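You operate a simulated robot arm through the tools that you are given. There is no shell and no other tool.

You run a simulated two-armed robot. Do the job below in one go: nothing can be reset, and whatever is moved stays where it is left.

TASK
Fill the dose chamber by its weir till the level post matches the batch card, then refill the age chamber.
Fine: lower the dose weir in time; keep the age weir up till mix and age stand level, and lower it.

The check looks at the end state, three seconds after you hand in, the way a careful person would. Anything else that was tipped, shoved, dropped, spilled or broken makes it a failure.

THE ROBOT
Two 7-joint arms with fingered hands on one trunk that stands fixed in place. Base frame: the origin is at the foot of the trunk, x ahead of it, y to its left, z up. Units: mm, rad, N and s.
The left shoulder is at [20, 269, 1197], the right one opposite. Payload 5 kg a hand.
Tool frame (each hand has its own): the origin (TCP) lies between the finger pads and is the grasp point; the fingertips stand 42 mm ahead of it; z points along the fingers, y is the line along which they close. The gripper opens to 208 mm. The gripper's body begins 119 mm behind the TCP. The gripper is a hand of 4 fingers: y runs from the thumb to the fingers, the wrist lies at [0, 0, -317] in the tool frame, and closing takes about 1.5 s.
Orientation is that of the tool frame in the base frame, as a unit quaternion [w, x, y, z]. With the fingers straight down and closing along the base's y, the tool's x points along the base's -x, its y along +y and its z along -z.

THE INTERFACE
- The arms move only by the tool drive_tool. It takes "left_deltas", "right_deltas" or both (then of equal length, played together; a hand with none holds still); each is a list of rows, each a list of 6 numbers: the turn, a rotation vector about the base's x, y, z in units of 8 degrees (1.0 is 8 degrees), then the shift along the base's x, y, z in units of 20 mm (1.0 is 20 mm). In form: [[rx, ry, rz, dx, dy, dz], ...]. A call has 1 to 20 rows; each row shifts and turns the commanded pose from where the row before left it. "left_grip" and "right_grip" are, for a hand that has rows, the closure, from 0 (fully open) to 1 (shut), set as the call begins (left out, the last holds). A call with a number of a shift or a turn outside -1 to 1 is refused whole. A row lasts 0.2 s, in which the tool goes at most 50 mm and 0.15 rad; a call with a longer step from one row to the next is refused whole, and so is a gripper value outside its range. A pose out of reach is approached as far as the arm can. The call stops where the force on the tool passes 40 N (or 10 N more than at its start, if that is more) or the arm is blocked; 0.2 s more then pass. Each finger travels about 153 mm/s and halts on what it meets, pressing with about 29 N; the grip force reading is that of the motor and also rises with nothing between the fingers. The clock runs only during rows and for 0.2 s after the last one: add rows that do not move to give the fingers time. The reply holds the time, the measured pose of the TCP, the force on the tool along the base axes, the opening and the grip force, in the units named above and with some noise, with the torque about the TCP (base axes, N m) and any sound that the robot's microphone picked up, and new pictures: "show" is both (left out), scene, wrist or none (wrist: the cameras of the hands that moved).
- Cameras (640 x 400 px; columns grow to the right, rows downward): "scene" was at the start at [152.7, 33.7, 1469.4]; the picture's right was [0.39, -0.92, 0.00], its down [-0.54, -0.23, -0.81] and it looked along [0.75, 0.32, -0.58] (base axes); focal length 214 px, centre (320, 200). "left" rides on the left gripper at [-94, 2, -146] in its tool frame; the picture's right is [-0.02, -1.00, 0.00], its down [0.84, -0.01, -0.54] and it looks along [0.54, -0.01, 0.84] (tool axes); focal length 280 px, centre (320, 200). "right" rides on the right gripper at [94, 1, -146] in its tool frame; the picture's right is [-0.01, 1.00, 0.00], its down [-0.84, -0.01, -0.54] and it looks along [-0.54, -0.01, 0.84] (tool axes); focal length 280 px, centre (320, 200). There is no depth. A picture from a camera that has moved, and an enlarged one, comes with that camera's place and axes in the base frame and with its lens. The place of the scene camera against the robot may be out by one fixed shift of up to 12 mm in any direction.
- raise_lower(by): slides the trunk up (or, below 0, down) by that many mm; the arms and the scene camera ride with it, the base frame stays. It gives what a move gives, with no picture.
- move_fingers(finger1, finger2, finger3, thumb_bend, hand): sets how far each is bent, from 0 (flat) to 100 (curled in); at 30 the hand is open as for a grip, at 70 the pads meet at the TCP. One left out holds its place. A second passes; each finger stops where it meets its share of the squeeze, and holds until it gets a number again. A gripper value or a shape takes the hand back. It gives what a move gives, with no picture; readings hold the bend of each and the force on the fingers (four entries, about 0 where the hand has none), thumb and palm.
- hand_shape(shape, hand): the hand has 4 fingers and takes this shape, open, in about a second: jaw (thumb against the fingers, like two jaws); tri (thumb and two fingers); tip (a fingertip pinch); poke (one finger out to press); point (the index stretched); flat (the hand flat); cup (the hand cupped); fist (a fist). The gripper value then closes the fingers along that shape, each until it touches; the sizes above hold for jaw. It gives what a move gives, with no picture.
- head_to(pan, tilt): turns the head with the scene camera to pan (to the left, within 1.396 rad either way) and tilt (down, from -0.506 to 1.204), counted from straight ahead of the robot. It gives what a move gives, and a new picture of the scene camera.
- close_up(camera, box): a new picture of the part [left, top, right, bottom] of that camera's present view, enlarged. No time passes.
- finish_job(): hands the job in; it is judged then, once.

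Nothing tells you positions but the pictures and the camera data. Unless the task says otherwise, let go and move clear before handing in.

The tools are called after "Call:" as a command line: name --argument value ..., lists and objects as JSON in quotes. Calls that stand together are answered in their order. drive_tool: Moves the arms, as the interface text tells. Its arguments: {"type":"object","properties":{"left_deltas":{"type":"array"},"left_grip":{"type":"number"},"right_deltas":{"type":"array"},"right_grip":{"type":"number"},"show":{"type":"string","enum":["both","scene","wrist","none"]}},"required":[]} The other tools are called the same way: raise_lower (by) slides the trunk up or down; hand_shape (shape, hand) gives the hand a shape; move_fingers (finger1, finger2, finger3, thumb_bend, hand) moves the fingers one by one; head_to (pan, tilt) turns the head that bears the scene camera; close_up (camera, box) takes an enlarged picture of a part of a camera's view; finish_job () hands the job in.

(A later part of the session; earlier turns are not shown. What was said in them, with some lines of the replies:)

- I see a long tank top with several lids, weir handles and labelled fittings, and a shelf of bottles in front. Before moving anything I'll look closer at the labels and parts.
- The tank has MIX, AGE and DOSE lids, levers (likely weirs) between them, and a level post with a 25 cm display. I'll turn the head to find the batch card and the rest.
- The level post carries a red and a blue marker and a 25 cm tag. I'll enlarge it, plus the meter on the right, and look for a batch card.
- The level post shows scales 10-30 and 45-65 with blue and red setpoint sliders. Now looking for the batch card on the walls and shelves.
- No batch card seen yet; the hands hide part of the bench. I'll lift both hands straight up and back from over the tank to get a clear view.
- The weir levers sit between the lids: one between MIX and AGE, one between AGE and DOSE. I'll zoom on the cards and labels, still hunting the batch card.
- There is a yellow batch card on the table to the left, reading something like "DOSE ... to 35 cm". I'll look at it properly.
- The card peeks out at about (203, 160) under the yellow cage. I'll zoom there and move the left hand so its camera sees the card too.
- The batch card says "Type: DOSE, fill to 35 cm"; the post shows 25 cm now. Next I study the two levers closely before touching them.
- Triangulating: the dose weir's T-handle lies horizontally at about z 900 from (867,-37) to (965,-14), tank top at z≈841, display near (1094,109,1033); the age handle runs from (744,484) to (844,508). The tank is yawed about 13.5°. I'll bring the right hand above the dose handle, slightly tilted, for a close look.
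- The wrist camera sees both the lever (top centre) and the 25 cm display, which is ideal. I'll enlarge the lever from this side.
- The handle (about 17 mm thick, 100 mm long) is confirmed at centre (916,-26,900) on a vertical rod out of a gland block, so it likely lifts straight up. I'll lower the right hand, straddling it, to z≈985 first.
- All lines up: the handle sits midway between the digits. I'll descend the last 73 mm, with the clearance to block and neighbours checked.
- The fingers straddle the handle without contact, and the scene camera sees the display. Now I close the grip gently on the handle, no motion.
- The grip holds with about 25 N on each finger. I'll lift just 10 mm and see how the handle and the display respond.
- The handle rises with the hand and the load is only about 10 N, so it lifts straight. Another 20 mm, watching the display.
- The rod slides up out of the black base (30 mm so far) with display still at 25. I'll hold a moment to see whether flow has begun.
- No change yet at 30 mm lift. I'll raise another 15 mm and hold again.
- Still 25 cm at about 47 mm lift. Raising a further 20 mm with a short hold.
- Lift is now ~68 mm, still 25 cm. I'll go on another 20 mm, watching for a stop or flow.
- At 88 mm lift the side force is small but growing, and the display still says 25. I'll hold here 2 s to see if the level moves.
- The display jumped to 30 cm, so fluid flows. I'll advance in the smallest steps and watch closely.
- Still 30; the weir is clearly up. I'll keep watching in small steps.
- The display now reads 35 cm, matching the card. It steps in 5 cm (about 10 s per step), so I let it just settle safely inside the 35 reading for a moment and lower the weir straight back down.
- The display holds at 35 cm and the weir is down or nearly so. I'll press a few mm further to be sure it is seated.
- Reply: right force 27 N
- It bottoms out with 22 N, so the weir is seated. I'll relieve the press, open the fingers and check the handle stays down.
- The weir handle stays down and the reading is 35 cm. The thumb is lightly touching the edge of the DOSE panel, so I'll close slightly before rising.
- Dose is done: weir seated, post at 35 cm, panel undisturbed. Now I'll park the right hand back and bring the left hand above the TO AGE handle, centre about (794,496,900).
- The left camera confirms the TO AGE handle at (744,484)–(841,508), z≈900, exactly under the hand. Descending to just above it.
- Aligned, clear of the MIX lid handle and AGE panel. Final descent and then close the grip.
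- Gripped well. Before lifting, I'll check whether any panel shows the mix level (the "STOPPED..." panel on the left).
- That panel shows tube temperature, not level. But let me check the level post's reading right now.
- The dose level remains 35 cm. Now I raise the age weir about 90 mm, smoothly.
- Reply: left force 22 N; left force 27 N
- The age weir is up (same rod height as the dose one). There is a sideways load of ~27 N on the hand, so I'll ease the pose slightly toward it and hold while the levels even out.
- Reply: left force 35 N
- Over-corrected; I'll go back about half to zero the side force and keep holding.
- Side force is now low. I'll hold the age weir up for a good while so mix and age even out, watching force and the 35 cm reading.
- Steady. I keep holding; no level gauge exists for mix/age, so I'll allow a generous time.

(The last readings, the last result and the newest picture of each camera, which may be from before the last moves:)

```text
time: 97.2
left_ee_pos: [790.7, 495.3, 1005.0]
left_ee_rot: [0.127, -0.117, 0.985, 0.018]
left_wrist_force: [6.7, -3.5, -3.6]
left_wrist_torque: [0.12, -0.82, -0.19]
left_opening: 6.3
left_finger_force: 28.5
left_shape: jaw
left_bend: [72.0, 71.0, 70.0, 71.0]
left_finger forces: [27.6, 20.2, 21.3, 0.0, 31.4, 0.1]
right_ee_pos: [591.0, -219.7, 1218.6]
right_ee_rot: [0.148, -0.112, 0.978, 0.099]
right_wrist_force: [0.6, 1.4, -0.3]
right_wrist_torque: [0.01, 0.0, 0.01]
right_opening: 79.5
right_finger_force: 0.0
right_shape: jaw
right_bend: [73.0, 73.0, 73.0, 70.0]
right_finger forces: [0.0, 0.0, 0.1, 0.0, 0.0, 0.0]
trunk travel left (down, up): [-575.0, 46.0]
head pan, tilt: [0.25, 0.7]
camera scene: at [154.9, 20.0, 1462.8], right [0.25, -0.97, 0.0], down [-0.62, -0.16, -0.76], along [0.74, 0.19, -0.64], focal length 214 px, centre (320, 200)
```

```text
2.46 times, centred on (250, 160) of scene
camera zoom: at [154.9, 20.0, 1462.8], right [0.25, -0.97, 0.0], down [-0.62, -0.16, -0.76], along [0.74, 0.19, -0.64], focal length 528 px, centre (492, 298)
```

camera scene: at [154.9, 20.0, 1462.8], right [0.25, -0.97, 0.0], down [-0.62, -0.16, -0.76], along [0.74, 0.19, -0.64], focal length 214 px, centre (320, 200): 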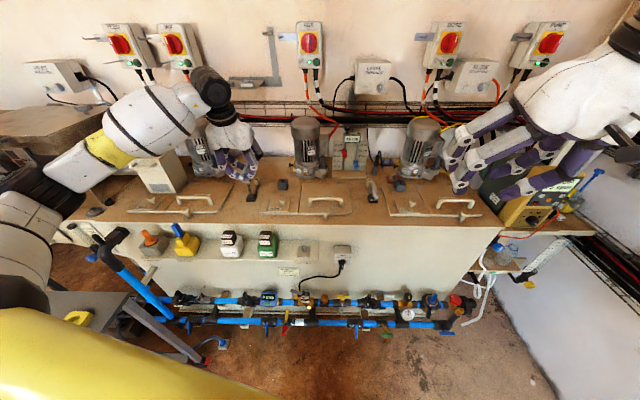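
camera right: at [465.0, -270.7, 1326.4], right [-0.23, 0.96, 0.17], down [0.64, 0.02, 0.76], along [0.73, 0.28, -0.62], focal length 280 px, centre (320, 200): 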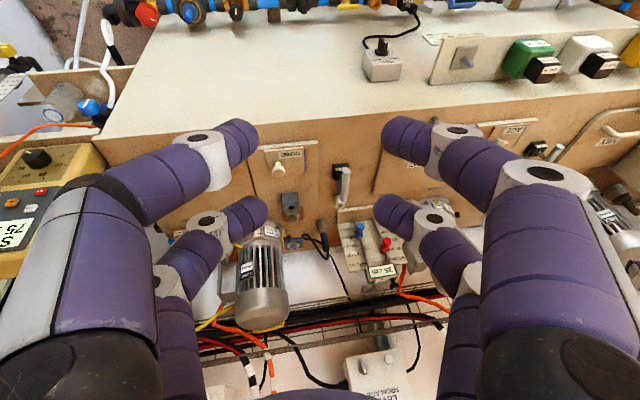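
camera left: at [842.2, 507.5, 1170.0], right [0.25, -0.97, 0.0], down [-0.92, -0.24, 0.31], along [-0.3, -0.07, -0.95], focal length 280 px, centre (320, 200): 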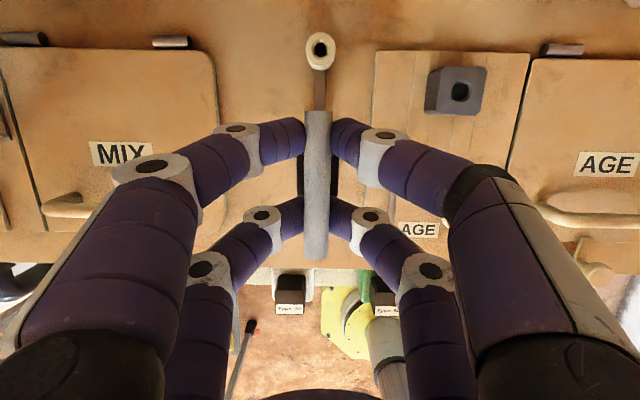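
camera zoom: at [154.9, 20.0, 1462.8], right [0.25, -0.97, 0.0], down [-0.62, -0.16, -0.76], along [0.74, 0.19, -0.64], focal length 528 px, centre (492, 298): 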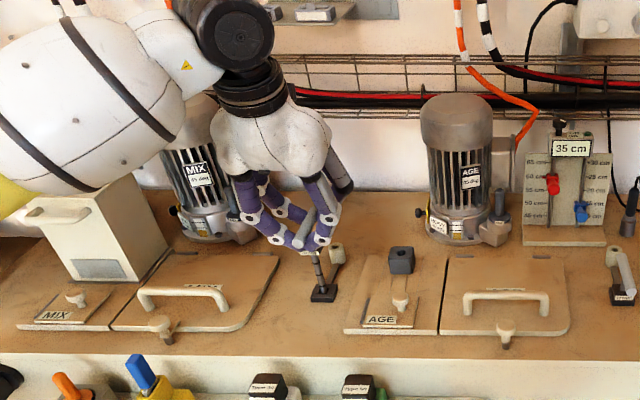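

Holding further, as the flow runs only about half a centimetre a second.

Call:
drive_tool --left_deltas '[[0, 0, 0, 0, 0, 0], [0, 0, 0, 0, 0, 0], [0, 0, 0, 0, 0, 0], [0, 0, 0, 0, 0, 0], [0, 0, 0, 0, 0, 0], [0, 0, 0, 0, 0, 0], [0, 0, 0, 0, 0, 0], [0, 0, 0, 0, 0, 0], [0, 0, 0, 0, 0, 0], [0, 0, 0, 0, 0, 0], [0, 0, 0, 0, 0, 0], [0, 0, 0, 0, 0, 0], [0, 0, 0, 0, 0, 0], [0, 0, 0, 0, 0, 0], [0, 0, 0, 0, 0, 0], [0, 0, 0, 0, 0, 0], [0, 0, 0, 0, 0, 0], [0, 0, 0, 0, 0, 0], [0, 0, 0, 0, 0, 0], [0, 0, 0, 0, 0, 0]]' --show "none"

Call:
drive_tool --left_deltas '[[0, 0, 0, 0, 0, 0], [0, 0, 0, 0, 0, 0], [0, 0, 0, 0, 0, 0], [0, 0, 0, 0, 0, 0], [0, 0, 0, 0, 0, 0], [0, 0, 0, 0, 0, 0], [0, 0, 0, 0, 0, 0], [0, 0, 0, 0, 0, 0], [0, 0, 0, 0, 0, 0], [0, 0, 0, 0, 0, 0], [0, 0, 0, 0, 0, 0], [0, 0, 0, 0, 0, 0], [0, 0, 0, 0, 0, 0], [0, 0, 0, 0, 0, 0], [0, 0, 0, 0, 0, 0], [0, 0, 0, 0, 0, 0], [0, 0, 0, 0, 0, 0], [0, 0, 0, 0, 0, 0], [0, 0, 0, 0, 0, 0], [0, 0, 0, 0, 0, 0]]' --show "none"

Call:
drive_tool --left_deltas '[[0, 0, 0, 0, 0, 0], [0, 0, 0, 0, 0, 0], [0, 0, 0, 0, 0, 0], [0, 0, 0, 0, 0, 0], [0, 0, 0, 0, 0, 0], [0, 0, 0, 0, 0, 0], [0, 0, 0, 0, 0, 0], [0, 0, 0, 0, 0, 0], [0, 0, 0, 0, 0, 0], [0, 0, 0, 0, 0, 0], [0, 0, 0, 0, 0, 0], [0, 0, 0, 0, 0, 0], [0, 0, 0, 0, 0, 0], [0, 0, 0, 0, 0, 0], [0, 0, 0, 0, 0, 0], [0, 0, 0, 0, 0, 0], [0, 0, 0, 0, 0, 0], [0, 0, 0, 0, 0, 0], [0, 0, 0, 0, 0, 0], [0, 0, 0, 0, 0, 0]]' --show "none"

Call:
drive_tool --left_deltas '[[0, 0, 0, 0, 0, 0], [0, 0, 0, 0, 0, 0], [0, 0, 0, 0, 0, 0], [0, 0, 0, 0, 0, 0], [0, 0, 0, 0, 0, 0], [0, 0, 0, 0, 0, 0], [0, 0, 0, 0, 0, 0], [0, 0, 0, 0, 0, 0], [0, 0, 0, 0, 0, 0], [0, 0, 0, 0, 0, 0], [0, 0, 0, 0, 0, 0], [0, 0, 0, 0, 0, 0], [0, 0, 0, 0, 0, 0], [0, 0, 0, 0, 0, 0], [0, 0, 0, 0, 0, 0], [0, 0, 0, 0, 0, 0], [0, 0, 0, 0, 0, 0], [0, 0, 0, 0, 0, 0], [0, 0, 0, 0, 0, 0], [0, 0, 0, 0, 0, 0]]' --show "none"

Call:
drive_tool --left_deltas '[[0, 0, 0, 0, 0, 0], [0, 0, 0, 0, 0, 0], [0, 0, 0, 0, 0, 0], [0, 0, 0, 0, 0, 0], [0, 0, 0, 0, 0, 0], [0, 0, 0, 0, 0, 0], [0, 0, 0, 0, 0, 0], [0, 0, 0, 0, 0, 0], [0, 0, 0, 0, 0, 0], [0, 0, 0, 0, 0, 0], [0, 0, 0, 0, 0, 0], [0, 0, 0, 0, 0, 0], [0, 0, 0, 0, 0, 0], [0, 0, 0, 0, 0, 0], [0, 0, 0, 0, 0, 0], [0, 0, 0, 0, 0, 0], [0, 0, 0, 0, 0, 0], [0, 0, 0, 0, 0, 0], [0, 0, 0, 0, 0, 0], [0, 0, 0, 0, 0, 0]]' --show "none"

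Call:
drive_tool --left_deltas '[[0, 0, 0, 0, 0, 0], [0, 0, 0, 0, 0, 0], [0, 0, 0, 0, 0, 0], [0, 0, 0, 0, 0, 0], [0, 0, 0, 0, 0, 0], [0, 0, 0, 0, 0, 0], [0, 0, 0, 0, 0, 0], [0, 0, 0, 0, 0, 0], [0, 0, 0, 0, 0, 0], [0, 0, 0, 0, 0, 0], [0, 0, 0, 0, 0, 0], [0, 0, 0, 0, 0, 0], [0, 0, 0, 0, 0, 0], [0, 0, 0, 0, 0, 0], [0, 0, 0, 0, 0, 0], [0, 0, 0, 0, 0, 0], [0, 0, 0, 0, 0, 0], [0, 0, 0, 0, 0, 0], [0, 0, 0, 0, 0, 0], [0, 0, 0, 0, 0, 0]]' --show "none"

Call:
drive_tool --left_deltas '[[0, 0, 0, 0, 0, 0], [0, 0, 0, 0, 0, 0], [0, 0, 0, 0, 0, 0], [0, 0, 0, 0, 0, 0], [0, 0, 0, 0, 0, 0], [0, 0, 0, 0, 0, 0], [0, 0, 0, 0, 0, 0], [0, 0, 0, 0, 0, 0], [0, 0, 0, 0, 0, 0], [0, 0, 0, 0, 0, 0], [0, 0, 0, 0, 0, 0], [0, 0, 0, 0, 0, 0], [0, 0, 0, 0, 0, 0], [0, 0, 0, 0, 0, 0], [0, 0, 0, 0, 0, 0], [0, 0, 0, 0, 0, 0], [0, 0, 0, 0, 0, 0], [0, 0, 0, 0, 0, 0], [0, 0, 0, 0, 0, 0], [0, 0, 0, 0, 0, 0]]' --show "none"

Call:
drive_tool --left_deltas '[[0, 0, 0, 0, 0, 0], [0, 0, 0, 0, 0, 0], [0, 0, 0, 0, 0, 0], [0, 0, 0, 0, 0, 0], [0, 0, 0, 0, 0, 0], [0, 0, 0, 0, 0, 0], [0, 0, 0, 0, 0, 0], [0, 0, 0, 0, 0, 0], [0, 0, 0, 0, 0, 0], [0, 0, 0, 0, 0, 0], [0, 0, 0, 0, 0, 0], [0, 0, 0, 0, 0, 0], [0, 0, 0, 0, 0, 0], [0, 0, 0, 0, 0, 0], [0, 0, 0, 0, 0, 0], [0, 0, 0, 0, 0, 0], [0, 0, 0, 0, 0, 0], [0, 0, 0, 0, 0, 0], [0, 0, 0, 0, 0, 0], [0, 0, 0, 0, 0, 0]]' --show "scene"

Call:
close_up --camera "scene" --box '[120, 80, 380, 240]'

```text
time: 101.5
left_ee_pos: [791.1, 494.9, 1004.4]
left_ee_rot: [0.127, -0.116, 0.985, 0.019]
left_wrist_force: [6.3, -3.7, -3.5]
left_wrist_torque: [0.09, -0.81, -0.15]
left_opening: 6.2
left_finger_force: 28.7
left_shape: jaw
left_bend: [72.0, 71.0, 70.0, 71.0]
left_finger forces: [27.6, 20.3, 21.1, 0.0, 31.4, 0.0]
right_ee_pos: [593.2, -220.1, 1220.3]
right_ee_rot: [0.148, -0.111, 0.978, 0.1]
right_wrist_force: [0.4, -1.1, -0.7]
right_wrist_torque: [0.05, 0.01, -0.01]
right_opening: 79.2
right_finger_force: 0.2
right_shape: jaw
right_bend: [73.0, 73.0, 73.0, 70.0]
right_finger forces: [0.0, 0.0, 0.0, 0.0, 0.0, 0.0]
trunk travel left (down, up): [-575.0, 46.0]
head pan, tilt: [0.25, 0.7]
```

```text
time: 105.7
left_ee_pos: [790.4, 494.1, 1004.0]
left_ee_rot: [0.127, -0.116, 0.985, 0.018]
left_wrist_force: [7.1, -3.8, -2.9]
left_wrist_torque: [0.02, -0.79, -0.19]
left_opening: 6.2
left_finger_force: 28.6
left_shape: jaw
left_bend: [72.0, 71.0, 70.0, 71.0]
left_finger forces: [27.7, 20.3, 21.1, 0.0, 31.4, 0.0]
right_ee_pos: [592.1, -219.0, 1219.3]
right_ee_rot: [0.148, -0.111, 0.978, 0.099]
right_wrist_force: [0.2, 0.0, -1.0]
right_wrist_torque: [0.0, -0.02, -0.01]
right_opening: 79.3
right_finger_force: 0.0
right_shape: jaw
right_bend: [73.0, 73.0, 73.0, 70.0]
right_finger forces: [0.0, 0.0, 0.0, 0.0, 0.0, 0.1]
trunk travel left (down, up): [-575.0, 46.0]
head pan, tilt: [0.25, 0.7]
```

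```text
time: 109.8
left_ee_pos: [791.0, 494.1, 1005.0]
left_ee_rot: [0.127, -0.117, 0.985, 0.018]
left_wrist_force: [6.2, -3.6, -2.9]
left_wrist_torque: [0.02, -0.83, -0.18]
left_opening: 6.2
left_finger_force: 29.3
left_shape: jaw
left_bend: [72.0, 71.0, 70.0, 71.0]
left_finger forces: [27.6, 20.3, 21.1, 0.1, 31.4, 0.1]
right_ee_pos: [592.8, -219.6, 1219.0]
right_ee_rot: [0.147, -0.111, 0.978, 0.099]
right_wrist_force: [0.4, -1.4, 0.5]
right_wrist_torque: [-0.02, -0.04, -0.01]
right_opening: 79.3
right_finger_force: 0.1
right_shape: jaw
right_bend: [73.0, 73.0, 73.0, 70.0]
right_finger forces: [0.1, 0.0, 0.0, 0.1, 0.1, 0.1]
trunk travel left (down, up): [-575.0, 46.0]
head pan, tilt: [0.25, 0.7]
```

```text
time: 114.0
left_ee_pos: [790.3, 494.8, 1006.0]
left_ee_rot: [0.128, -0.117, 0.985, 0.018]
left_wrist_force: [6.4, -3.9, -2.6]
left_wrist_torque: [0.11, -0.81, -0.18]
left_opening: 5.9
left_finger_force: 28.9
left_shape: jaw
left_bend: [72.0, 71.0, 70.0, 71.0]
left_finger forces: [27.6, 20.3, 21.1, 0.1, 31.4, 0.0]
right_ee_pos: [593.1, -219.2, 1219.9]
right_ee_rot: [0.148, -0.111, 0.978, 0.099]
right_wrist_force: [-0.6, -0.7, -0.4]
right_wrist_torque: [-0.03, -0.03, 0.0]
right_opening: 79.3
right_finger_force: 0.1
right_shape: jaw
right_bend: [73.0, 73.0, 73.0, 70.0]
right_finger forces: [0.0, 0.0, 0.0, 0.0, 0.0, 0.0]
trunk travel left (down, up): [-575.0, 46.0]
head pan, tilt: [0.25, 0.7]
```

```text
time: 118.2
left_ee_pos: [791.3, 494.6, 1005.1]
left_ee_rot: [0.128, -0.118, 0.985, 0.018]
left_wrist_force: [7.2, -3.8, -3.3]
left_wrist_torque: [0.07, -0.79, -0.17]
left_opening: 6.4
left_finger_force: 29.1
left_shape: jaw
left_bend: [72.0, 71.0, 70.0, 71.0]
left_finger forces: [27.6, 20.3, 20.9, 0.1, 31.5, 0.0]
right_ee_pos: [591.9, -219.3, 1219.5]
right_ee_rot: [0.148, -0.11, 0.978, 0.099]
right_wrist_force: [0.1, -0.3, 0.0]
right_wrist_torque: [-0.01, 0.0, 0.01]
right_opening: 79.4
right_finger_force: 0.0
right_shape: jaw
right_bend: [73.0, 73.0, 73.0, 70.0]
right_finger forces: [0.1, 0.1, 0.0, 0.0, 0.0, 0.0]
trunk travel left (down, up): [-575.0, 46.0]
head pan, tilt: [0.25, 0.7]
```

```text
time: 122.5
left_ee_pos: [790.3, 494.5, 1005.3]
left_ee_rot: [0.127, -0.117, 0.985, 0.018]
left_wrist_force: [6.5, -4.0, -3.7]
left_wrist_torque: [0.04, -0.82, -0.19]
left_opening: 6.1
left_finger_force: 29.5
left_shape: jaw
left_bend: [72.0, 71.0, 70.0, 71.0]
left_finger forces: [27.6, 20.3, 21.0, 0.1, 31.4, 0.1]
right_ee_pos: [593.4, -219.2, 1220.1]
right_ee_rot: [0.147, -0.112, 0.978, 0.1]
right_wrist_force: [0.0, 0.1, 0.7]
right_wrist_torque: [0.0, 0.01, 0.0]
right_opening: 79.4
right_finger_force: 0.1
right_shape: jaw
right_bend: [73.0, 73.0, 73.0, 70.0]
right_finger forces: [0.0, 0.1, 0.0, 0.0, 0.1, 0.0]
trunk travel left (down, up): [-575.0, 46.0]
head pan, tilt: [0.25, 0.7]
```

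```text
time: 126.7
left_ee_pos: [790.1, 495.4, 1005.5]
left_ee_rot: [0.127, -0.117, 0.985, 0.019]
left_wrist_force: [5.5, -4.3, -2.8]
left_wrist_torque: [0.06, -0.83, -0.18]
left_opening: 5.9
left_finger_force: 29.0
left_shape: jaw
left_bend: [72.0, 71.0, 70.0, 71.0]
left_finger forces: [27.5, 20.4, 21.0, 0.1, 31.5, 0.0]
right_ee_pos: [592.3, -219.3, 1220.1]
right_ee_rot: [0.148, -0.111, 0.978, 0.099]
right_wrist_force: [1.1, 0.2, 0.5]
right_wrist_torque: [0.0, -0.02, 0.01]
right_opening: 79.2
right_finger_force: 0.0
right_shape: jaw
right_bend: [73.0, 73.0, 73.0, 70.0]
right_finger forces: [0.1, 0.0, 0.1, 0.1, 0.0, 0.1]
trunk travel left (down, up): [-575.0, 46.0]
head pan, tilt: [0.25, 0.7]
```

```text
time: 130.8
left_ee_pos: [790.0, 495.0, 1005.2]
left_ee_rot: [0.127, -0.117, 0.985, 0.019]
left_wrist_force: [6.0, -3.7, -3.6]
left_wrist_torque: [0.08, -0.83, -0.17]
left_opening: 6.3
left_finger_force: 29.2
left_shape: jaw
left_bend: [72.0, 71.0, 70.0, 71.0]
left_finger forces: [27.6, 20.4, 21.0, 0.0, 31.5, 0.0]
right_ee_pos: [592.5, -219.6, 1219.1]
right_ee_rot: [0.148, -0.111, 0.978, 0.1]
right_wrist_force: [0.2, 0.8, 0.0]
right_wrist_torque: [-0.02, 0.0, 0.01]
right_opening: 79.2
right_finger_force: 0.0
right_shape: jaw
right_bend: [73.0, 73.0, 73.0, 70.0]
right_finger forces: [0.1, 0.0, 0.0, 0.0, 0.0, 0.1]
trunk travel left (down, up): [-575.0, 46.0]
head pan, tilt: [0.25, 0.7]
camera scene: at [154.9, 20.1, 1462.8], right [0.25, -0.97, 0.0], down [-0.62, -0.16, -0.76], along [0.74, 0.19, -0.64], focal length 214 px, centre (320, 200)
```

scene: 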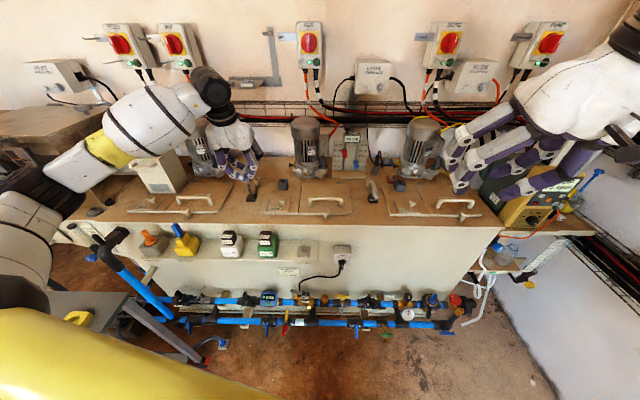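

```text
2.46 times, centred on (250, 160) of scene
camera zoom: at [154.9, 20.1, 1462.8], right [0.25, -0.97, 0.0], down [-0.62, -0.16, -0.76], along [0.74, 0.19, -0.64], focal length 528 px, centre (492, 298)
```

zoom: 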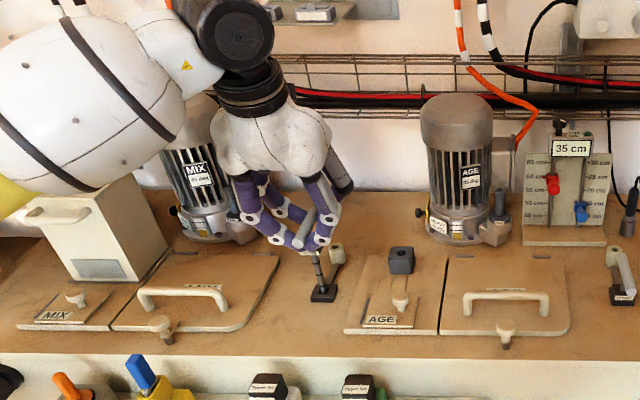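

About 66 s up so far, everything steady. Another half minute for margin, then I'll lower it.

Call:
drive_tool --left_deltas '[[0, 0, 0, 0, 0, 0], [0, 0, 0, 0, 0, 0], [0, 0, 0, 0, 0, 0], [0, 0, 0, 0, 0, 0], [0, 0, 0, 0, 0, 0], [0, 0, 0, 0, 0, 0], [0, 0, 0, 0, 0, 0], [0, 0, 0, 0, 0, 0], [0, 0, 0, 0, 0, 0], [0, 0, 0, 0, 0, 0], [0, 0, 0, 0, 0, 0], [0, 0, 0, 0, 0, 0], [0, 0, 0, 0, 0, 0], [0, 0, 0, 0, 0, 0], [0, 0, 0, 0, 0, 0], [0, 0, 0, 0, 0, 0], [0, 0, 0, 0, 0, 0], [0, 0, 0, 0, 0, 0], [0, 0, 0, 0, 0, 0], [0, 0, 0, 0, 0, 0]]' --show "none"

Call:
drive_tool --left_deltas '[[0, 0, 0, 0, 0, 0], [0, 0, 0, 0, 0, 0], [0, 0, 0, 0, 0, 0], [0, 0, 0, 0, 0, 0], [0, 0, 0, 0, 0, 0], [0, 0, 0, 0, 0, 0], [0, 0, 0, 0, 0, 0], [0, 0, 0, 0, 0, 0], [0, 0, 0, 0, 0, 0], [0, 0, 0, 0, 0, 0], [0, 0, 0, 0, 0, 0], [0, 0, 0, 0, 0, 0], [0, 0, 0, 0, 0, 0], [0, 0, 0, 0, 0, 0], [0, 0, 0, 0, 0, 0], [0, 0, 0, 0, 0, 0], [0, 0, 0, 0, 0, 0], [0, 0, 0, 0, 0, 0], [0, 0, 0, 0, 0, 0], [0, 0, 0, 0, 0, 0]]' --show "none"

Call:
drive_tool --left_deltas '[[0, 0, 0, 0, 0, 0], [0, 0, 0, 0, 0, 0], [0, 0, 0, 0, 0, 0], [0, 0, 0, 0, 0, 0], [0, 0, 0, 0, 0, 0], [0, 0, 0, 0, 0, 0], [0, 0, 0, 0, 0, 0], [0, 0, 0, 0, 0, 0], [0, 0, 0, 0, 0, 0], [0, 0, 0, 0, 0, 0], [0, 0, 0, 0, 0, 0], [0, 0, 0, 0, 0, 0], [0, 0, 0, 0, 0, 0], [0, 0, 0, 0, 0, 0], [0, 0, 0, 0, 0, 0], [0, 0, 0, 0, 0, 0], [0, 0, 0, 0, 0, 0], [0, 0, 0, 0, 0, 0], [0, 0, 0, 0, 0, 0], [0, 0, 0, 0, 0, 0]]' --show "none"

Call:
drive_tool --left_deltas '[[0, 0, 0, 0, 0, 0], [0, 0, 0, 0, 0, 0], [0, 0, 0, 0, 0, 0], [0, 0, 0, 0, 0, 0], [0, 0, 0, 0, 0, 0], [0, 0, 0, 0, 0, 0], [0, 0, 0, 0, 0, 0], [0, 0, 0, 0, 0, 0], [0, 0, 0, 0, 0, 0], [0, 0, 0, 0, 0, 0], [0, 0, 0, 0, 0, 0], [0, 0, 0, 0, 0, 0], [0, 0, 0, 0, 0, 0], [0, 0, 0, 0, 0, 0], [0, 0, 0, 0, 0, 0], [0, 0, 0, 0, 0, 0], [0, 0, 0, 0, 0, 0], [0, 0, 0, 0, 0, 0], [0, 0, 0, 0, 0, 0], [0, 0, 0, 0, 0, 0]]' --show "none"

Call:
drive_tool --left_deltas '[[0, 0, 0, 0, 0, 0], [0, 0, 0, 0, 0, 0], [0, 0, 0, 0, 0, 0], [0, 0, 0, 0, 0, 0], [0, 0, 0, 0, 0, 0], [0, 0, 0, 0, 0, 0], [0, 0, 0, 0, 0, 0], [0, 0, 0, 0, 0, 0], [0, 0, 0, 0, 0, 0], [0, 0, 0, 0, 0, 0], [0, 0, 0, 0, 0, 0], [0, 0, 0, 0, 0, 0], [0, 0, 0, 0, 0, 0], [0, 0, 0, 0, 0, 0], [0, 0, 0, 0, 0, 0], [0, 0, 0, 0, 0, 0], [0, 0, 0, 0, 0, 0], [0, 0, 0, 0, 0, 0], [0, 0, 0, 0, 0, 0], [0, 0, 0, 0, 0, 0]]' --show "none"

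Call:
drive_tool --left_deltas '[[0, 0, 0, 0, 0, 0], [0, 0, 0, 0, 0, 0], [0, 0, 0, 0, 0, 0], [0, 0, 0, 0, 0, 0], [0, 0, 0, 0, 0, 0], [0, 0, 0, 0, 0, 0], [0, 0, 0, 0, 0, 0], [0, 0, 0, 0, 0, 0], [0, 0, 0, 0, 0, 0], [0, 0, 0, 0, 0, 0], [0, 0, 0, 0, 0, 0], [0, 0, 0, 0, 0, 0], [0, 0, 0, 0, 0, 0], [0, 0, 0, 0, 0, 0], [0, 0, 0, 0, 0, 0], [0, 0, 0, 0, 0, 0], [0, 0, 0, 0, 0, 0], [0, 0, 0, 0, 0, 0], [0, 0, 0, 0, 0, 0], [0, 0, 0, 0, 0, 0]]' --show "none"

Call:
drive_tool --left_deltas '[[0, 0, 0, 0, 0, 0], [0, 0, 0, 0, 0, 0], [0, 0, 0, 0, 0, 0], [0, 0, 0, 0, 0, 0], [0, 0, 0, 0, 0, 0], [0, 0, 0, 0, 0, 0], [0, 0, 0, 0, 0, 0], [0, 0, 0, 0, 0, 0], [0, 0, 0, 0, 0, 0], [0, 0, 0, 0, 0, 0], [0, 0, 0, 0, 0, 0], [0, 0, 0, 0, 0, 0], [0, 0, 0, 0, 0, 0], [0, 0, 0, 0, 0, 0], [0, 0, 0, 0, 0, 0], [0, 0, 0, 0, 0, 0], [0, 0, 0, 0, 0, 0], [0, 0, 0, 0, 0, 0], [0, 0, 0, 0, 0, 0], [0, 0, 0, 0, 0, 0]]' --show "none"

Call:
drive_tool --left_deltas '[[0, 0, 0, 0, 0, 0], [0, 0, 0, 0, 0, 0], [0, 0, 0, 0, 0, 0], [0, 0, 0, 0, 0, 0], [0, 0, 0, 0, 0, 0], [0, 0, 0, 0, 0, 0], [0, 0, 0, 0, 0, 0], [0, 0, 0, 0, 0, 0], [0, 0, 0, 0, 0, 0], [0, 0, 0, 0, 0, 0], [0, 0, 0, 0, 0, 0], [0, 0, 0, 0, 0, 0], [0, 0, 0, 0, 0, 0], [0, 0, 0, 0, 0, 0], [0, 0, 0, 0, 0, 0], [0, 0, 0, 0, 0, 0], [0, 0, 0, 0, 0, 0], [0, 0, 0, 0, 0, 0], [0, 0, 0, 0, 0, 0], [0, 0, 0, 0, 0, 0]]' --show "none"

```text
time: 135.1
left_ee_pos: [790.2, 494.5, 1005.0]
left_ee_rot: [0.128, -0.117, 0.985, 0.019]
left_wrist_force: [6.4, -3.4, -3.6]
left_wrist_torque: [0.05, -0.8, -0.16]
left_opening: 6.5
left_finger_force: 28.7
left_shape: jaw
left_bend: [72.0, 71.0, 70.0, 71.0]
left_finger forces: [27.7, 20.4, 20.9, 0.0, 31.4, 0.1]
right_ee_pos: [592.7, -220.2, 1220.0]
right_ee_rot: [0.147, -0.111, 0.978, 0.099]
right_wrist_force: [-0.8, 0.7, 0.0]
right_wrist_torque: [0.02, -0.02, 0.01]
right_opening: 79.0
right_finger_force: 0.1
right_shape: jaw
right_bend: [73.0, 73.0, 73.0, 70.0]
right_finger forces: [0.0, 0.0, 0.0, 0.0, 0.1, 0.1]
trunk travel left (down, up): [-575.0, 46.0]
head pan, tilt: [0.25, 0.7]
```

```text
time: 139.2
left_ee_pos: [790.1, 495.1, 1005.0]
left_ee_rot: [0.128, -0.118, 0.985, 0.018]
left_wrist_force: [6.6, -3.8, -3.2]
left_wrist_torque: [0.07, -0.8, -0.15]
left_opening: 6.3
left_finger_force: 29.2
left_shape: jaw
left_bend: [72.0, 71.0, 70.0, 71.0]
left_finger forces: [27.6, 20.4, 20.9, 0.0, 31.5, 0.1]
right_ee_pos: [593.0, -219.8, 1219.5]
right_ee_rot: [0.147, -0.111, 0.978, 0.099]
right_wrist_force: [-0.7, -0.6, -0.8]
right_wrist_torque: [0.02, 0.02, 0.0]
right_opening: 79.3
right_finger_force: 0.0
right_shape: jaw
right_bend: [73.0, 73.0, 73.0, 70.0]
right_finger forces: [0.0, 0.0, 0.0, 0.1, 0.0, 0.0]
trunk travel left (down, up): [-575.0, 46.0]
head pan, tilt: [0.25, 0.7]
```

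```text
time: 143.4
left_ee_pos: [790.6, 494.3, 1004.5]
left_ee_rot: [0.128, -0.117, 0.985, 0.018]
left_wrist_force: [6.3, -3.3, -3.2]
left_wrist_torque: [0.08, -0.84, -0.19]
left_opening: 6.2
left_finger_force: 29.4
left_shape: jaw
left_bend: [72.0, 71.0, 70.0, 71.0]
left_finger forces: [27.5, 20.4, 20.9, 0.0, 31.5, 0.0]
right_ee_pos: [592.3, -218.8, 1220.0]
right_ee_rot: [0.148, -0.111, 0.978, 0.1]
right_wrist_force: [0.9, -0.5, 0.6]
right_wrist_torque: [-0.01, 0.0, 0.04]
right_opening: 79.1
right_finger_force: 0.1
right_shape: jaw
right_bend: [73.0, 73.0, 73.0, 70.0]
right_finger forces: [0.0, 0.0, 0.0, 0.0, 0.1, 0.1]
trunk travel left (down, up): [-575.0, 46.0]
head pan, tilt: [0.25, 0.7]
```

```text
time: 147.7
left_ee_pos: [791.7, 494.5, 1005.5]
left_ee_rot: [0.128, -0.117, 0.985, 0.019]
left_wrist_force: [5.8, -3.6, -4.5]
left_wrist_torque: [0.06, -0.84, -0.23]
left_opening: 6.4
left_finger_force: 28.9
left_shape: jaw
left_bend: [72.0, 71.0, 70.0, 71.0]
left_finger forces: [27.7, 20.3, 20.9, 0.0, 31.5, 0.0]
right_ee_pos: [592.1, -218.5, 1217.8]
right_ee_rot: [0.147, -0.111, 0.978, 0.1]
right_wrist_force: [0.0, 0.2, -0.6]
right_wrist_torque: [-0.01, 0.01, -0.03]
right_opening: 79.5
right_finger_force: 0.1
right_shape: jaw
right_bend: [73.0, 73.0, 73.0, 70.0]
right_finger forces: [0.1, 0.0, 0.0, 0.0, 0.1, 0.0]
trunk travel left (down, up): [-575.0, 46.0]
head pan, tilt: [0.25, 0.7]
```

```text
time: 151.8
left_ee_pos: [790.5, 495.9, 1005.7]
left_ee_rot: [0.127, -0.117, 0.985, 0.019]
left_wrist_force: [6.3, -3.9, -3.4]
left_wrist_torque: [0.08, -0.82, -0.18]
left_opening: 6.0
left_finger_force: 28.9
left_shape: jaw
left_bend: [72.0, 71.0, 70.0, 71.0]
left_finger forces: [27.7, 20.4, 20.9, 0.0, 31.5, 0.0]
right_ee_pos: [591.8, -218.7, 1218.5]
right_ee_rot: [0.147, -0.111, 0.978, 0.098]
right_wrist_force: [-0.4, 0.1, -0.8]
right_wrist_torque: [-0.02, -0.03, -0.01]
right_opening: 79.4
right_finger_force: 0.1
right_shape: jaw
right_bend: [73.0, 73.0, 73.0, 70.0]
right_finger forces: [0.0, 0.1, 0.0, 0.1, 0.0, 0.0]
trunk travel left (down, up): [-575.0, 46.0]
head pan, tilt: [0.25, 0.7]
```

```text
time: 156.1
left_ee_pos: [791.0, 494.0, 1004.7]
left_ee_rot: [0.127, -0.118, 0.985, 0.019]
left_wrist_force: [5.4, -3.2, -3.3]
left_wrist_torque: [0.06, -0.8, -0.2]
left_opening: 6.0
left_finger_force: 28.9
left_shape: jaw
left_bend: [72.0, 71.0, 70.0, 71.0]
left_finger forces: [27.6, 20.5, 20.8, 0.0, 31.5, 0.0]
right_ee_pos: [592.3, -219.0, 1219.1]
right_ee_rot: [0.148, -0.111, 0.978, 0.1]
right_wrist_force: [-0.6, 0.0, 0.7]
right_wrist_torque: [0.0, -0.03, 0.0]
right_opening: 79.1
right_finger_force: 0.0
right_shape: jaw
right_bend: [73.0, 73.0, 73.0, 70.0]
right_finger forces: [0.0, 0.0, 0.1, 0.0, 0.1, 0.0]
trunk travel left (down, up): [-575.0, 46.0]
head pan, tilt: [0.25, 0.7]
```

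```text
time: 160.2
left_ee_pos: [790.5, 494.7, 1005.4]
left_ee_rot: [0.128, -0.117, 0.985, 0.019]
left_wrist_force: [5.5, -3.0, -3.0]
left_wrist_torque: [0.07, -0.87, -0.16]
left_opening: 6.0
left_finger_force: 28.7
left_shape: jaw
left_bend: [72.0, 71.0, 70.0, 71.0]
left_finger forces: [27.7, 20.5, 20.8, 0.1, 31.5, 0.1]
right_ee_pos: [592.6, -219.8, 1219.1]
right_ee_rot: [0.148, -0.112, 0.978, 0.099]
right_wrist_force: [-0.8, -0.1, 0.1]
right_wrist_torque: [0.01, -0.01, -0.01]
right_opening: 79.0
right_finger_force: 0.1
right_shape: jaw
right_bend: [73.0, 73.0, 73.0, 70.0]
right_finger forces: [0.1, 0.0, 0.0, 0.1, 0.1, 0.0]
trunk travel left (down, up): [-575.0, 46.0]
head pan, tilt: [0.25, 0.7]
```

```text
time: 164.4
left_ee_pos: [791.2, 494.8, 1005.0]
left_ee_rot: [0.128, -0.118, 0.985, 0.019]
left_wrist_force: [6.4, -2.8, -3.0]
left_wrist_torque: [0.06, -0.86, -0.2]
left_opening: 6.3
left_finger_force: 29.1
left_shape: jaw
left_bend: [72.0, 71.0, 70.0, 71.0]
left_finger forces: [27.7, 20.5, 20.8, 0.1, 31.4, 0.1]
right_ee_pos: [591.9, -219.2, 1217.3]
right_ee_rot: [0.148, -0.111, 0.978, 0.1]
right_wrist_force: [0.0, 0.2, -0.2]
right_wrist_torque: [-0.02, 0.01, 0.02]
right_opening: 79.3
right_finger_force: 0.1
right_shape: jaw
right_bend: [73.0, 73.0, 73.0, 70.0]
right_finger forces: [0.0, 0.1, 0.0, 0.1, 0.1, 0.0]
trunk travel left (down, up): [-575.0, 46.0]
head pan, tilt: [0.25, 0.7]
```

The age weir has been up about 100 s, plenty for mix and age to stand level. Lowering it now, the same way it came up.

Call:
drive_tool --left_deltas '[[0, 0, 0, 0, 0, -0.5], [0, 0, 0, 0, 0, -0.8], [0, 0, 0, 0, 0, -0.8], [0, 0, 0, 0, 0, -0.8], [0, 0, 0, 0, 0, -0.8], [0, 0, 0, 0, 0, -0.5], [0, 0, 0, 0, 0, -0.15], [0, 0, 0, 0, 0, 0]]' --show "wrist"

Call:
close_up --camera "scene" --box '[200, 110, 380, 230]'

```text
time: 166.2
left_ee_pos: [790.0, 495.2, 918.7]
left_ee_rot: [0.127, -0.117, 0.985, 0.018]
left_wrist_force: [-5.3, -3.3, 0.6]
left_wrist_torque: [0.15, -0.73, -0.1]
left_opening: 6.4
left_finger_force: 28.8
left_shape: jaw
left_bend: [72.0, 71.0, 70.0, 71.0]
left_finger forces: [29.8, 20.2, 20.6, 0.1, 31.4, 0.1]
right_ee_pos: [591.9, -219.8, 1219.7]
right_ee_rot: [0.148, -0.111, 0.978, 0.099]
right_wrist_force: [-0.2, 0.0, 0.7]
right_wrist_torque: [-0.02, -0.04, -0.02]
right_opening: 79.1
right_finger_force: 0.0
right_shape: jaw
right_bend: [73.0, 73.0, 73.0, 70.0]
right_finger forces: [0.0, 0.1, 0.0, 0.0, 0.0, 0.0]
trunk travel left (down, up): [-575.0, 46.0]
head pan, tilt: [0.25, 0.7]
camera left: at [842.5, 507.4, 1082.4], right [0.25, -0.97, 0.0], down [-0.92, -0.24, 0.31], along [-0.3, -0.07, -0.95], focal length 280 px, centre (320, 200)
```

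left: 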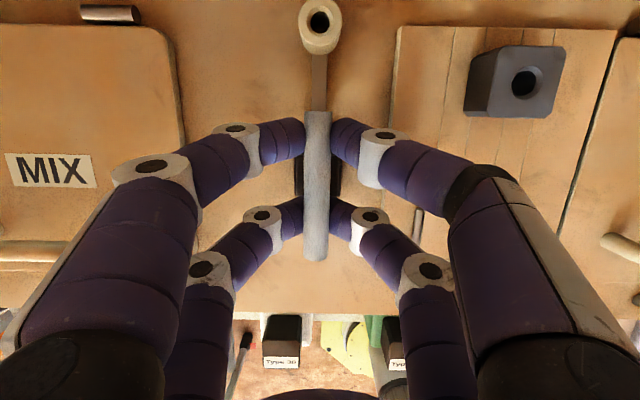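

```text
3.33 times, centred on (290, 170) of scene
camera zoom: at [154.0, 20.0, 1462.9], right [0.25, -0.97, 0.0], down [-0.62, -0.16, -0.77], along [0.74, 0.19, -0.64], focal length 715 px, centre (420, 300)
```

zoom: 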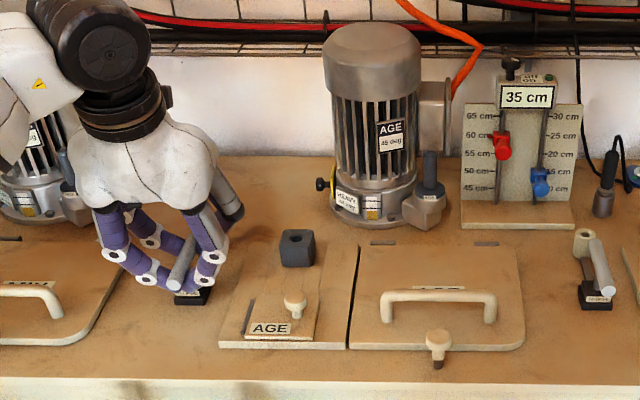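

Almost seated; I'll press down the last few mm until it bottoms out, as with the dose weir.

Call:
drive_tool --left_deltas '[[0, 0, 0, 0, 0, -0.1], [0, 0, 0, 0, 0, -0.1], [0, 0, 0, 0, 0, -0.1], [0, 0, 0, 0, 0, -0.05], [0, 0, 0, 0, 0, 0]]' --show "none"

Call:
close_up --camera "scene" --box '[220, 160, 290, 210]'

```text
time: 167.4
left_ee_pos: [791.3, 493.8, 913.9]
left_ee_rot: [0.129, -0.117, 0.985, 0.018]
left_wrist_force: [-2.5, -2.4, 26.4]
left_wrist_torque: [0.32, -1.22, -0.13]
left_opening: 7.3
left_finger_force: 29.3
left_shape: jaw
left_bend: [72.0, 71.0, 70.0, 71.0]
left_finger forces: [32.6, 17.4, 17.2, 0.0, 34.0, 0.1]
right_ee_pos: [589.5, -220.7, 1220.8]
right_ee_rot: [0.149, -0.111, 0.978, 0.1]
right_wrist_force: [0.4, -0.3, 0.4]
right_wrist_torque: [0.0, 0.01, 0.04]
right_opening: 79.2
right_finger_force: 0.1
right_shape: jaw
right_bend: [73.0, 73.0, 73.0, 70.0]
right_finger forces: [0.0, 0.0, 0.1, 0.0, 0.0, 0.1]
trunk travel left (down, up): [-575.0, 46.0]
head pan, tilt: [0.25, 0.7]
```

```text
8.00 times, centred on (255, 185) of scene
camera zoom: at [152.7, 19.1, 1463.2], right [0.25, -0.97, 0.0], down [-0.62, -0.16, -0.77], along [0.74, 0.19, -0.64], focal length 1716 px, centre (840, 320)
```

zoom: 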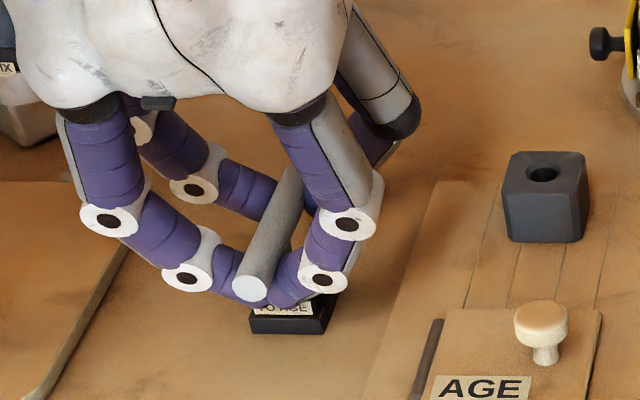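

The age weir is bottomed with 26 N. I'll relieve the press, open to a moderate width, and rise clear.

Call:
drive_tool --left_deltas '[[0, 0, 0, 0, 0, 0.12], [0, 0, 0, 0, 0, 0], [0, 0, 0, 0, 0, 0], [0, 0, 0, 0, 0, 0], [0, 0, 0, 0, 0, 0], [0, 0, 0, 0, 0, 0]]' --left_grip 0.65 --show "wrist"

Call:
close_up --camera "scene" --box '[220, 150, 300, 210]'

```text
time: 168.8
left_ee_pos: [790.5, 496.0, 911.7]
left_ee_rot: [0.129, -0.117, 0.985, 0.019]
left_wrist_force: [-0.1, -0.5, -0.6]
left_wrist_torque: [0.0, 0.0, -0.01]
left_opening: 72.5
left_finger_force: 0.1
left_shape: jaw
left_bend: [74.0, 74.0, 74.0, 70.0]
left_finger forces: [0.0, 0.0, 0.0, 0.1, 0.0, 0.0]
right_ee_pos: [591.3, -218.6, 1219.9]
right_ee_rot: [0.148, -0.111, 0.978, 0.099]
right_wrist_force: [-0.5, 0.2, 0.4]
right_wrist_torque: [0.03, 0.02, 0.02]
right_opening: 79.3
right_finger_force: 0.0
right_shape: jaw
right_bend: [73.0, 73.0, 73.0, 70.0]
right_finger forces: [0.0, 0.0, 0.0, 0.0, 0.0, 0.0]
trunk travel left (down, up): [-575.0, 46.0]
head pan, tilt: [0.25, 0.7]
camera left: at [842.8, 508.0, 1077.3], right [0.25, -0.97, 0.0], down [-0.92, -0.24, 0.31], along [-0.3, -0.07, -0.95], focal length 280 px, centre (320, 200)
```

left: 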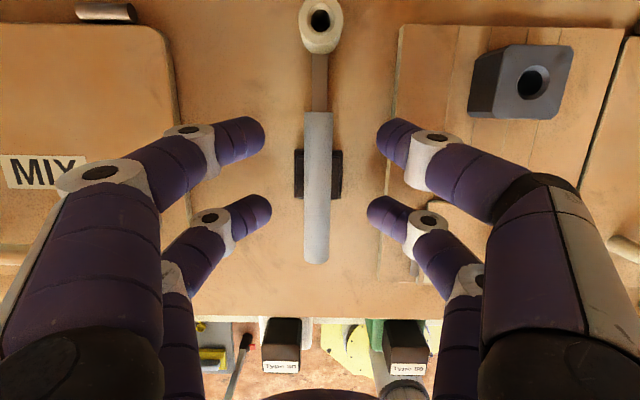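

```text
6.67 times, centred on (260, 180) of scene
camera zoom: at [154.5, 20.1, 1462.8], right [0.25, -0.97, 0.0], down [-0.62, -0.16, -0.76], along [0.74, 0.19, -0.64], focal length 1430 px, centre (720, 333)
```

zoom: 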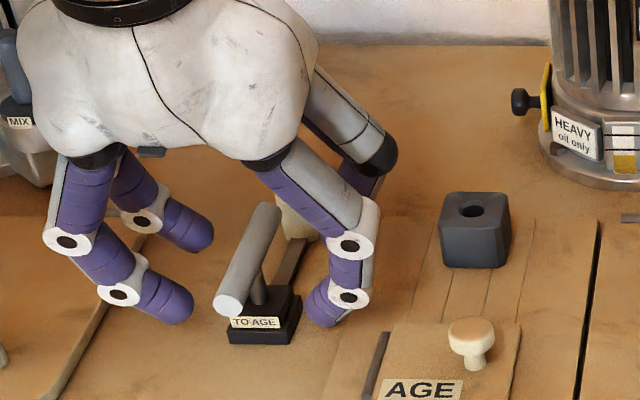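

The handle is down and free. I'll lift straight up, then move the left hand back clear of the tank.

Call:
drive_tool --left_deltas '[[0, 0, 0, 0, 0, 0.5], [0, 0, 0, 0, 0, 1], [0, 0, 0, 0, 0, 1], [0, 0, 0, 0, 0, 1], [0, 0, 0, 0, 0, 1], [0, 0, 0, 0, 0, 1], [0, 0, 0, 0, 0, 1], [0, 0, 0, 0, 0, 1], [0, 0, 0, 0, 0, 1], [0, 0, 0, 0, 0, 1], [0, 0, 0, 0, 0, 1], [0, 0, 0, 0, 0, 1], [0, 0, 0, 0, 0, 1], [0, 0, 0, 0, 0, 1], [0, 0, 0, 0, 0, 1], [0, 0, 0, 0, 0, 1], [0, 0, 0, 0, 0, 1]]' --show "none"

Call:
drive_tool --left_deltas '[[0, 0, 0, -1, 0, 0], [0, 0, 0, -1, 0, 0], [0, 0, 0, -1, 0, 0], [0, 0, 0, -1, 0, 0], [0, 0, 0, -1, 0, 0], [0, 0, 0, -1, 0, 0], [0, 0, 0, -1, 0, 0], [0, 0, 0, -1, 0, 0], [0, 0, 0, -1, 0, 0], [0, 0, 0, -1, 0, 0], [0, 0, 0, -1, 0, 0], [0, 0, 0, -1, 0, 0], [0, 0, 0, -1, 0, 0], [0, 0, 0, -1, 0, 0], [0, 0, 0, -1, 0, 0]]' --show "both"

Call:
close_up --camera "scene" --box '[120, 110, 320, 235]'

Call:
close_up --camera "scene" --box '[280, 110, 480, 235]'

```text
time: 172.4
left_ee_pos: [789.7, 496.8, 1243.6]
left_ee_rot: [0.128, -0.116, 0.985, 0.019]
left_wrist_force: [0.2, -0.8, 0.5]
left_wrist_torque: [0.02, -0.02, -0.01]
left_opening: 72.1
left_finger_force: 0.1
left_shape: jaw
left_bend: [74.0, 74.0, 74.0, 70.0]
left_finger forces: [0.0, 0.0, 0.0, 0.1, 0.1, 0.0]
right_ee_pos: [591.6, -218.7, 1220.0]
right_ee_rot: [0.147, -0.111, 0.978, 0.099]
right_wrist_force: [-1.6, 0.2, 1.0]
right_wrist_torque: [-0.01, -0.04, -0.01]
right_opening: 79.3
right_finger_force: 0.0
right_shape: jaw
right_bend: [73.0, 73.0, 73.0, 70.0]
right_finger forces: [0.0, 0.0, 0.0, 0.0, 0.1, 0.0]
trunk travel left (down, up): [-575.0, 46.0]
head pan, tilt: [0.25, 0.7]
```

```text
time: 175.7
left_ee_pos: [490.8, 494.9, 1243.4]
left_ee_rot: [0.127, -0.117, 0.985, 0.019]
left_wrist_force: [-1.5, 0.0, 0.4]
left_wrist_torque: [0.01, -0.02, 0.04]
left_opening: 72.4
left_finger_force: 0.0
left_shape: jaw
left_bend: [74.0, 74.0, 74.0, 70.0]
left_finger forces: [0.1, 0.1, 0.1, 0.0, 0.0, 0.1]
right_ee_pos: [592.1, -219.6, 1220.8]
right_ee_rot: [0.148, -0.11, 0.978, 0.099]
right_wrist_force: [-0.9, 0.0, -0.1]
right_wrist_torque: [0.0, -0.04, -0.04]
right_opening: 79.3
right_finger_force: 0.1
right_shape: jaw
right_bend: [73.0, 73.0, 73.0, 70.0]
right_finger forces: [0.1, 0.0, 0.0, 0.1, 0.1, 0.0]
trunk travel left (down, up): [-575.0, 46.0]
head pan, tilt: [0.25, 0.7]
camera scene: at [153.9, 20.3, 1463.0], right [0.25, -0.97, 0.0], down [-0.62, -0.16, -0.77], along [0.74, 0.19, -0.64], focal length 214 px, centre (320, 200)
camera left: at [542.2, 507.3, 1409.8], right [0.25, -0.97, 0.0], down [-0.92, -0.24, 0.3], along [-0.3, -0.07, -0.95], focal length 280 px, centre (320, 200)
```

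scene: 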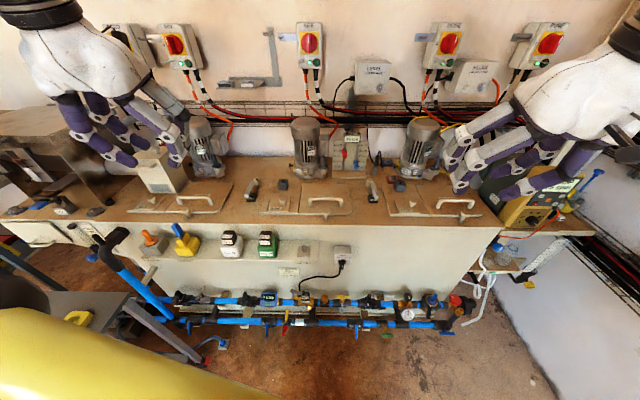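
left: 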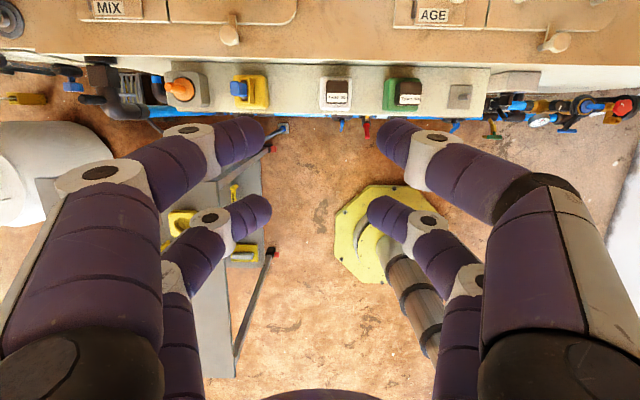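

```text
3.20 times, centred on (220, 172) of scene
camera zoom: at [153.9, 20.3, 1463.0], right [0.25, -0.97, 0.0], down [-0.62, -0.16, -0.77], along [0.74, 0.19, -0.64], focal length 686 px, centre (640, 288)
```

zoom: 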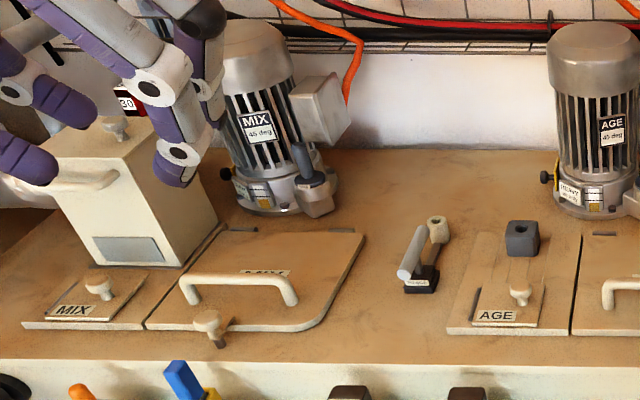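

```text
3.20 times, centred on (380, 172) of scene
camera zoom: at [153.9, 20.3, 1463.0], right [0.25, -0.97, 0.0], down [-0.62, -0.16, -0.77], along [0.74, 0.19, -0.64], focal length 686 px, centre (128, 288)
```

zoom: 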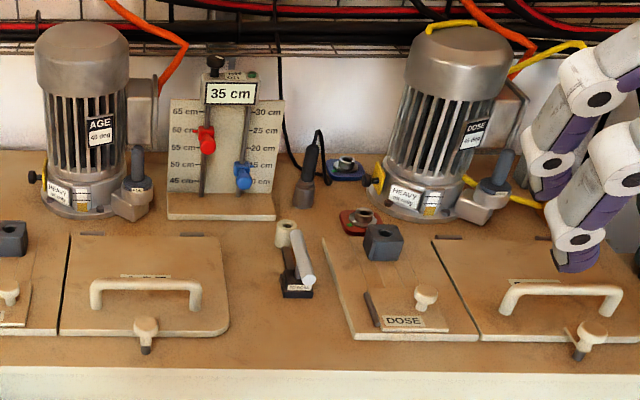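

Both weirs are seated down, the level post reads 35 cm as on the batch card, and both hands are empty and clear with nothing disturbed. There is no gauge for mix and age, so their levels rest on the roughly 100 s the age weir was up. Handing in.

Call:
finish_job

```text
The job is handed in.
```

The dose chamber is filled to 35 cm, matching the batch card ("Type: DOSE, fill to 35 cm"). The age chamber has been refilled from mix, but I had no way to measure that mix and age ended level.

- **Dose:** I raised the dose weir until the level post went from 25 to 35 cm. The post only reads in 5 cm steps, so I left it flowing about 1.5 s longer to get well inside the 35 reading. I then pressed the weir down until it seated. The post still read 35 cm at hand-in.
- **Age:** I held the age weir up for about 100 s, then lowered it and pressed until it seated. No gauge shows the mix or age level. I judged 100 s to be ample because the dose weir had passed about half a centimetre a second.
- **Contact:** While I was letting go of the dose handle, the right thumb lightly touched the edge of the DOSE panel (about 6 N). I saw no change in the panel in later pictures.

At hand-in both hands were empty and clear of the tank, and I saw nothing else moved or spilled.
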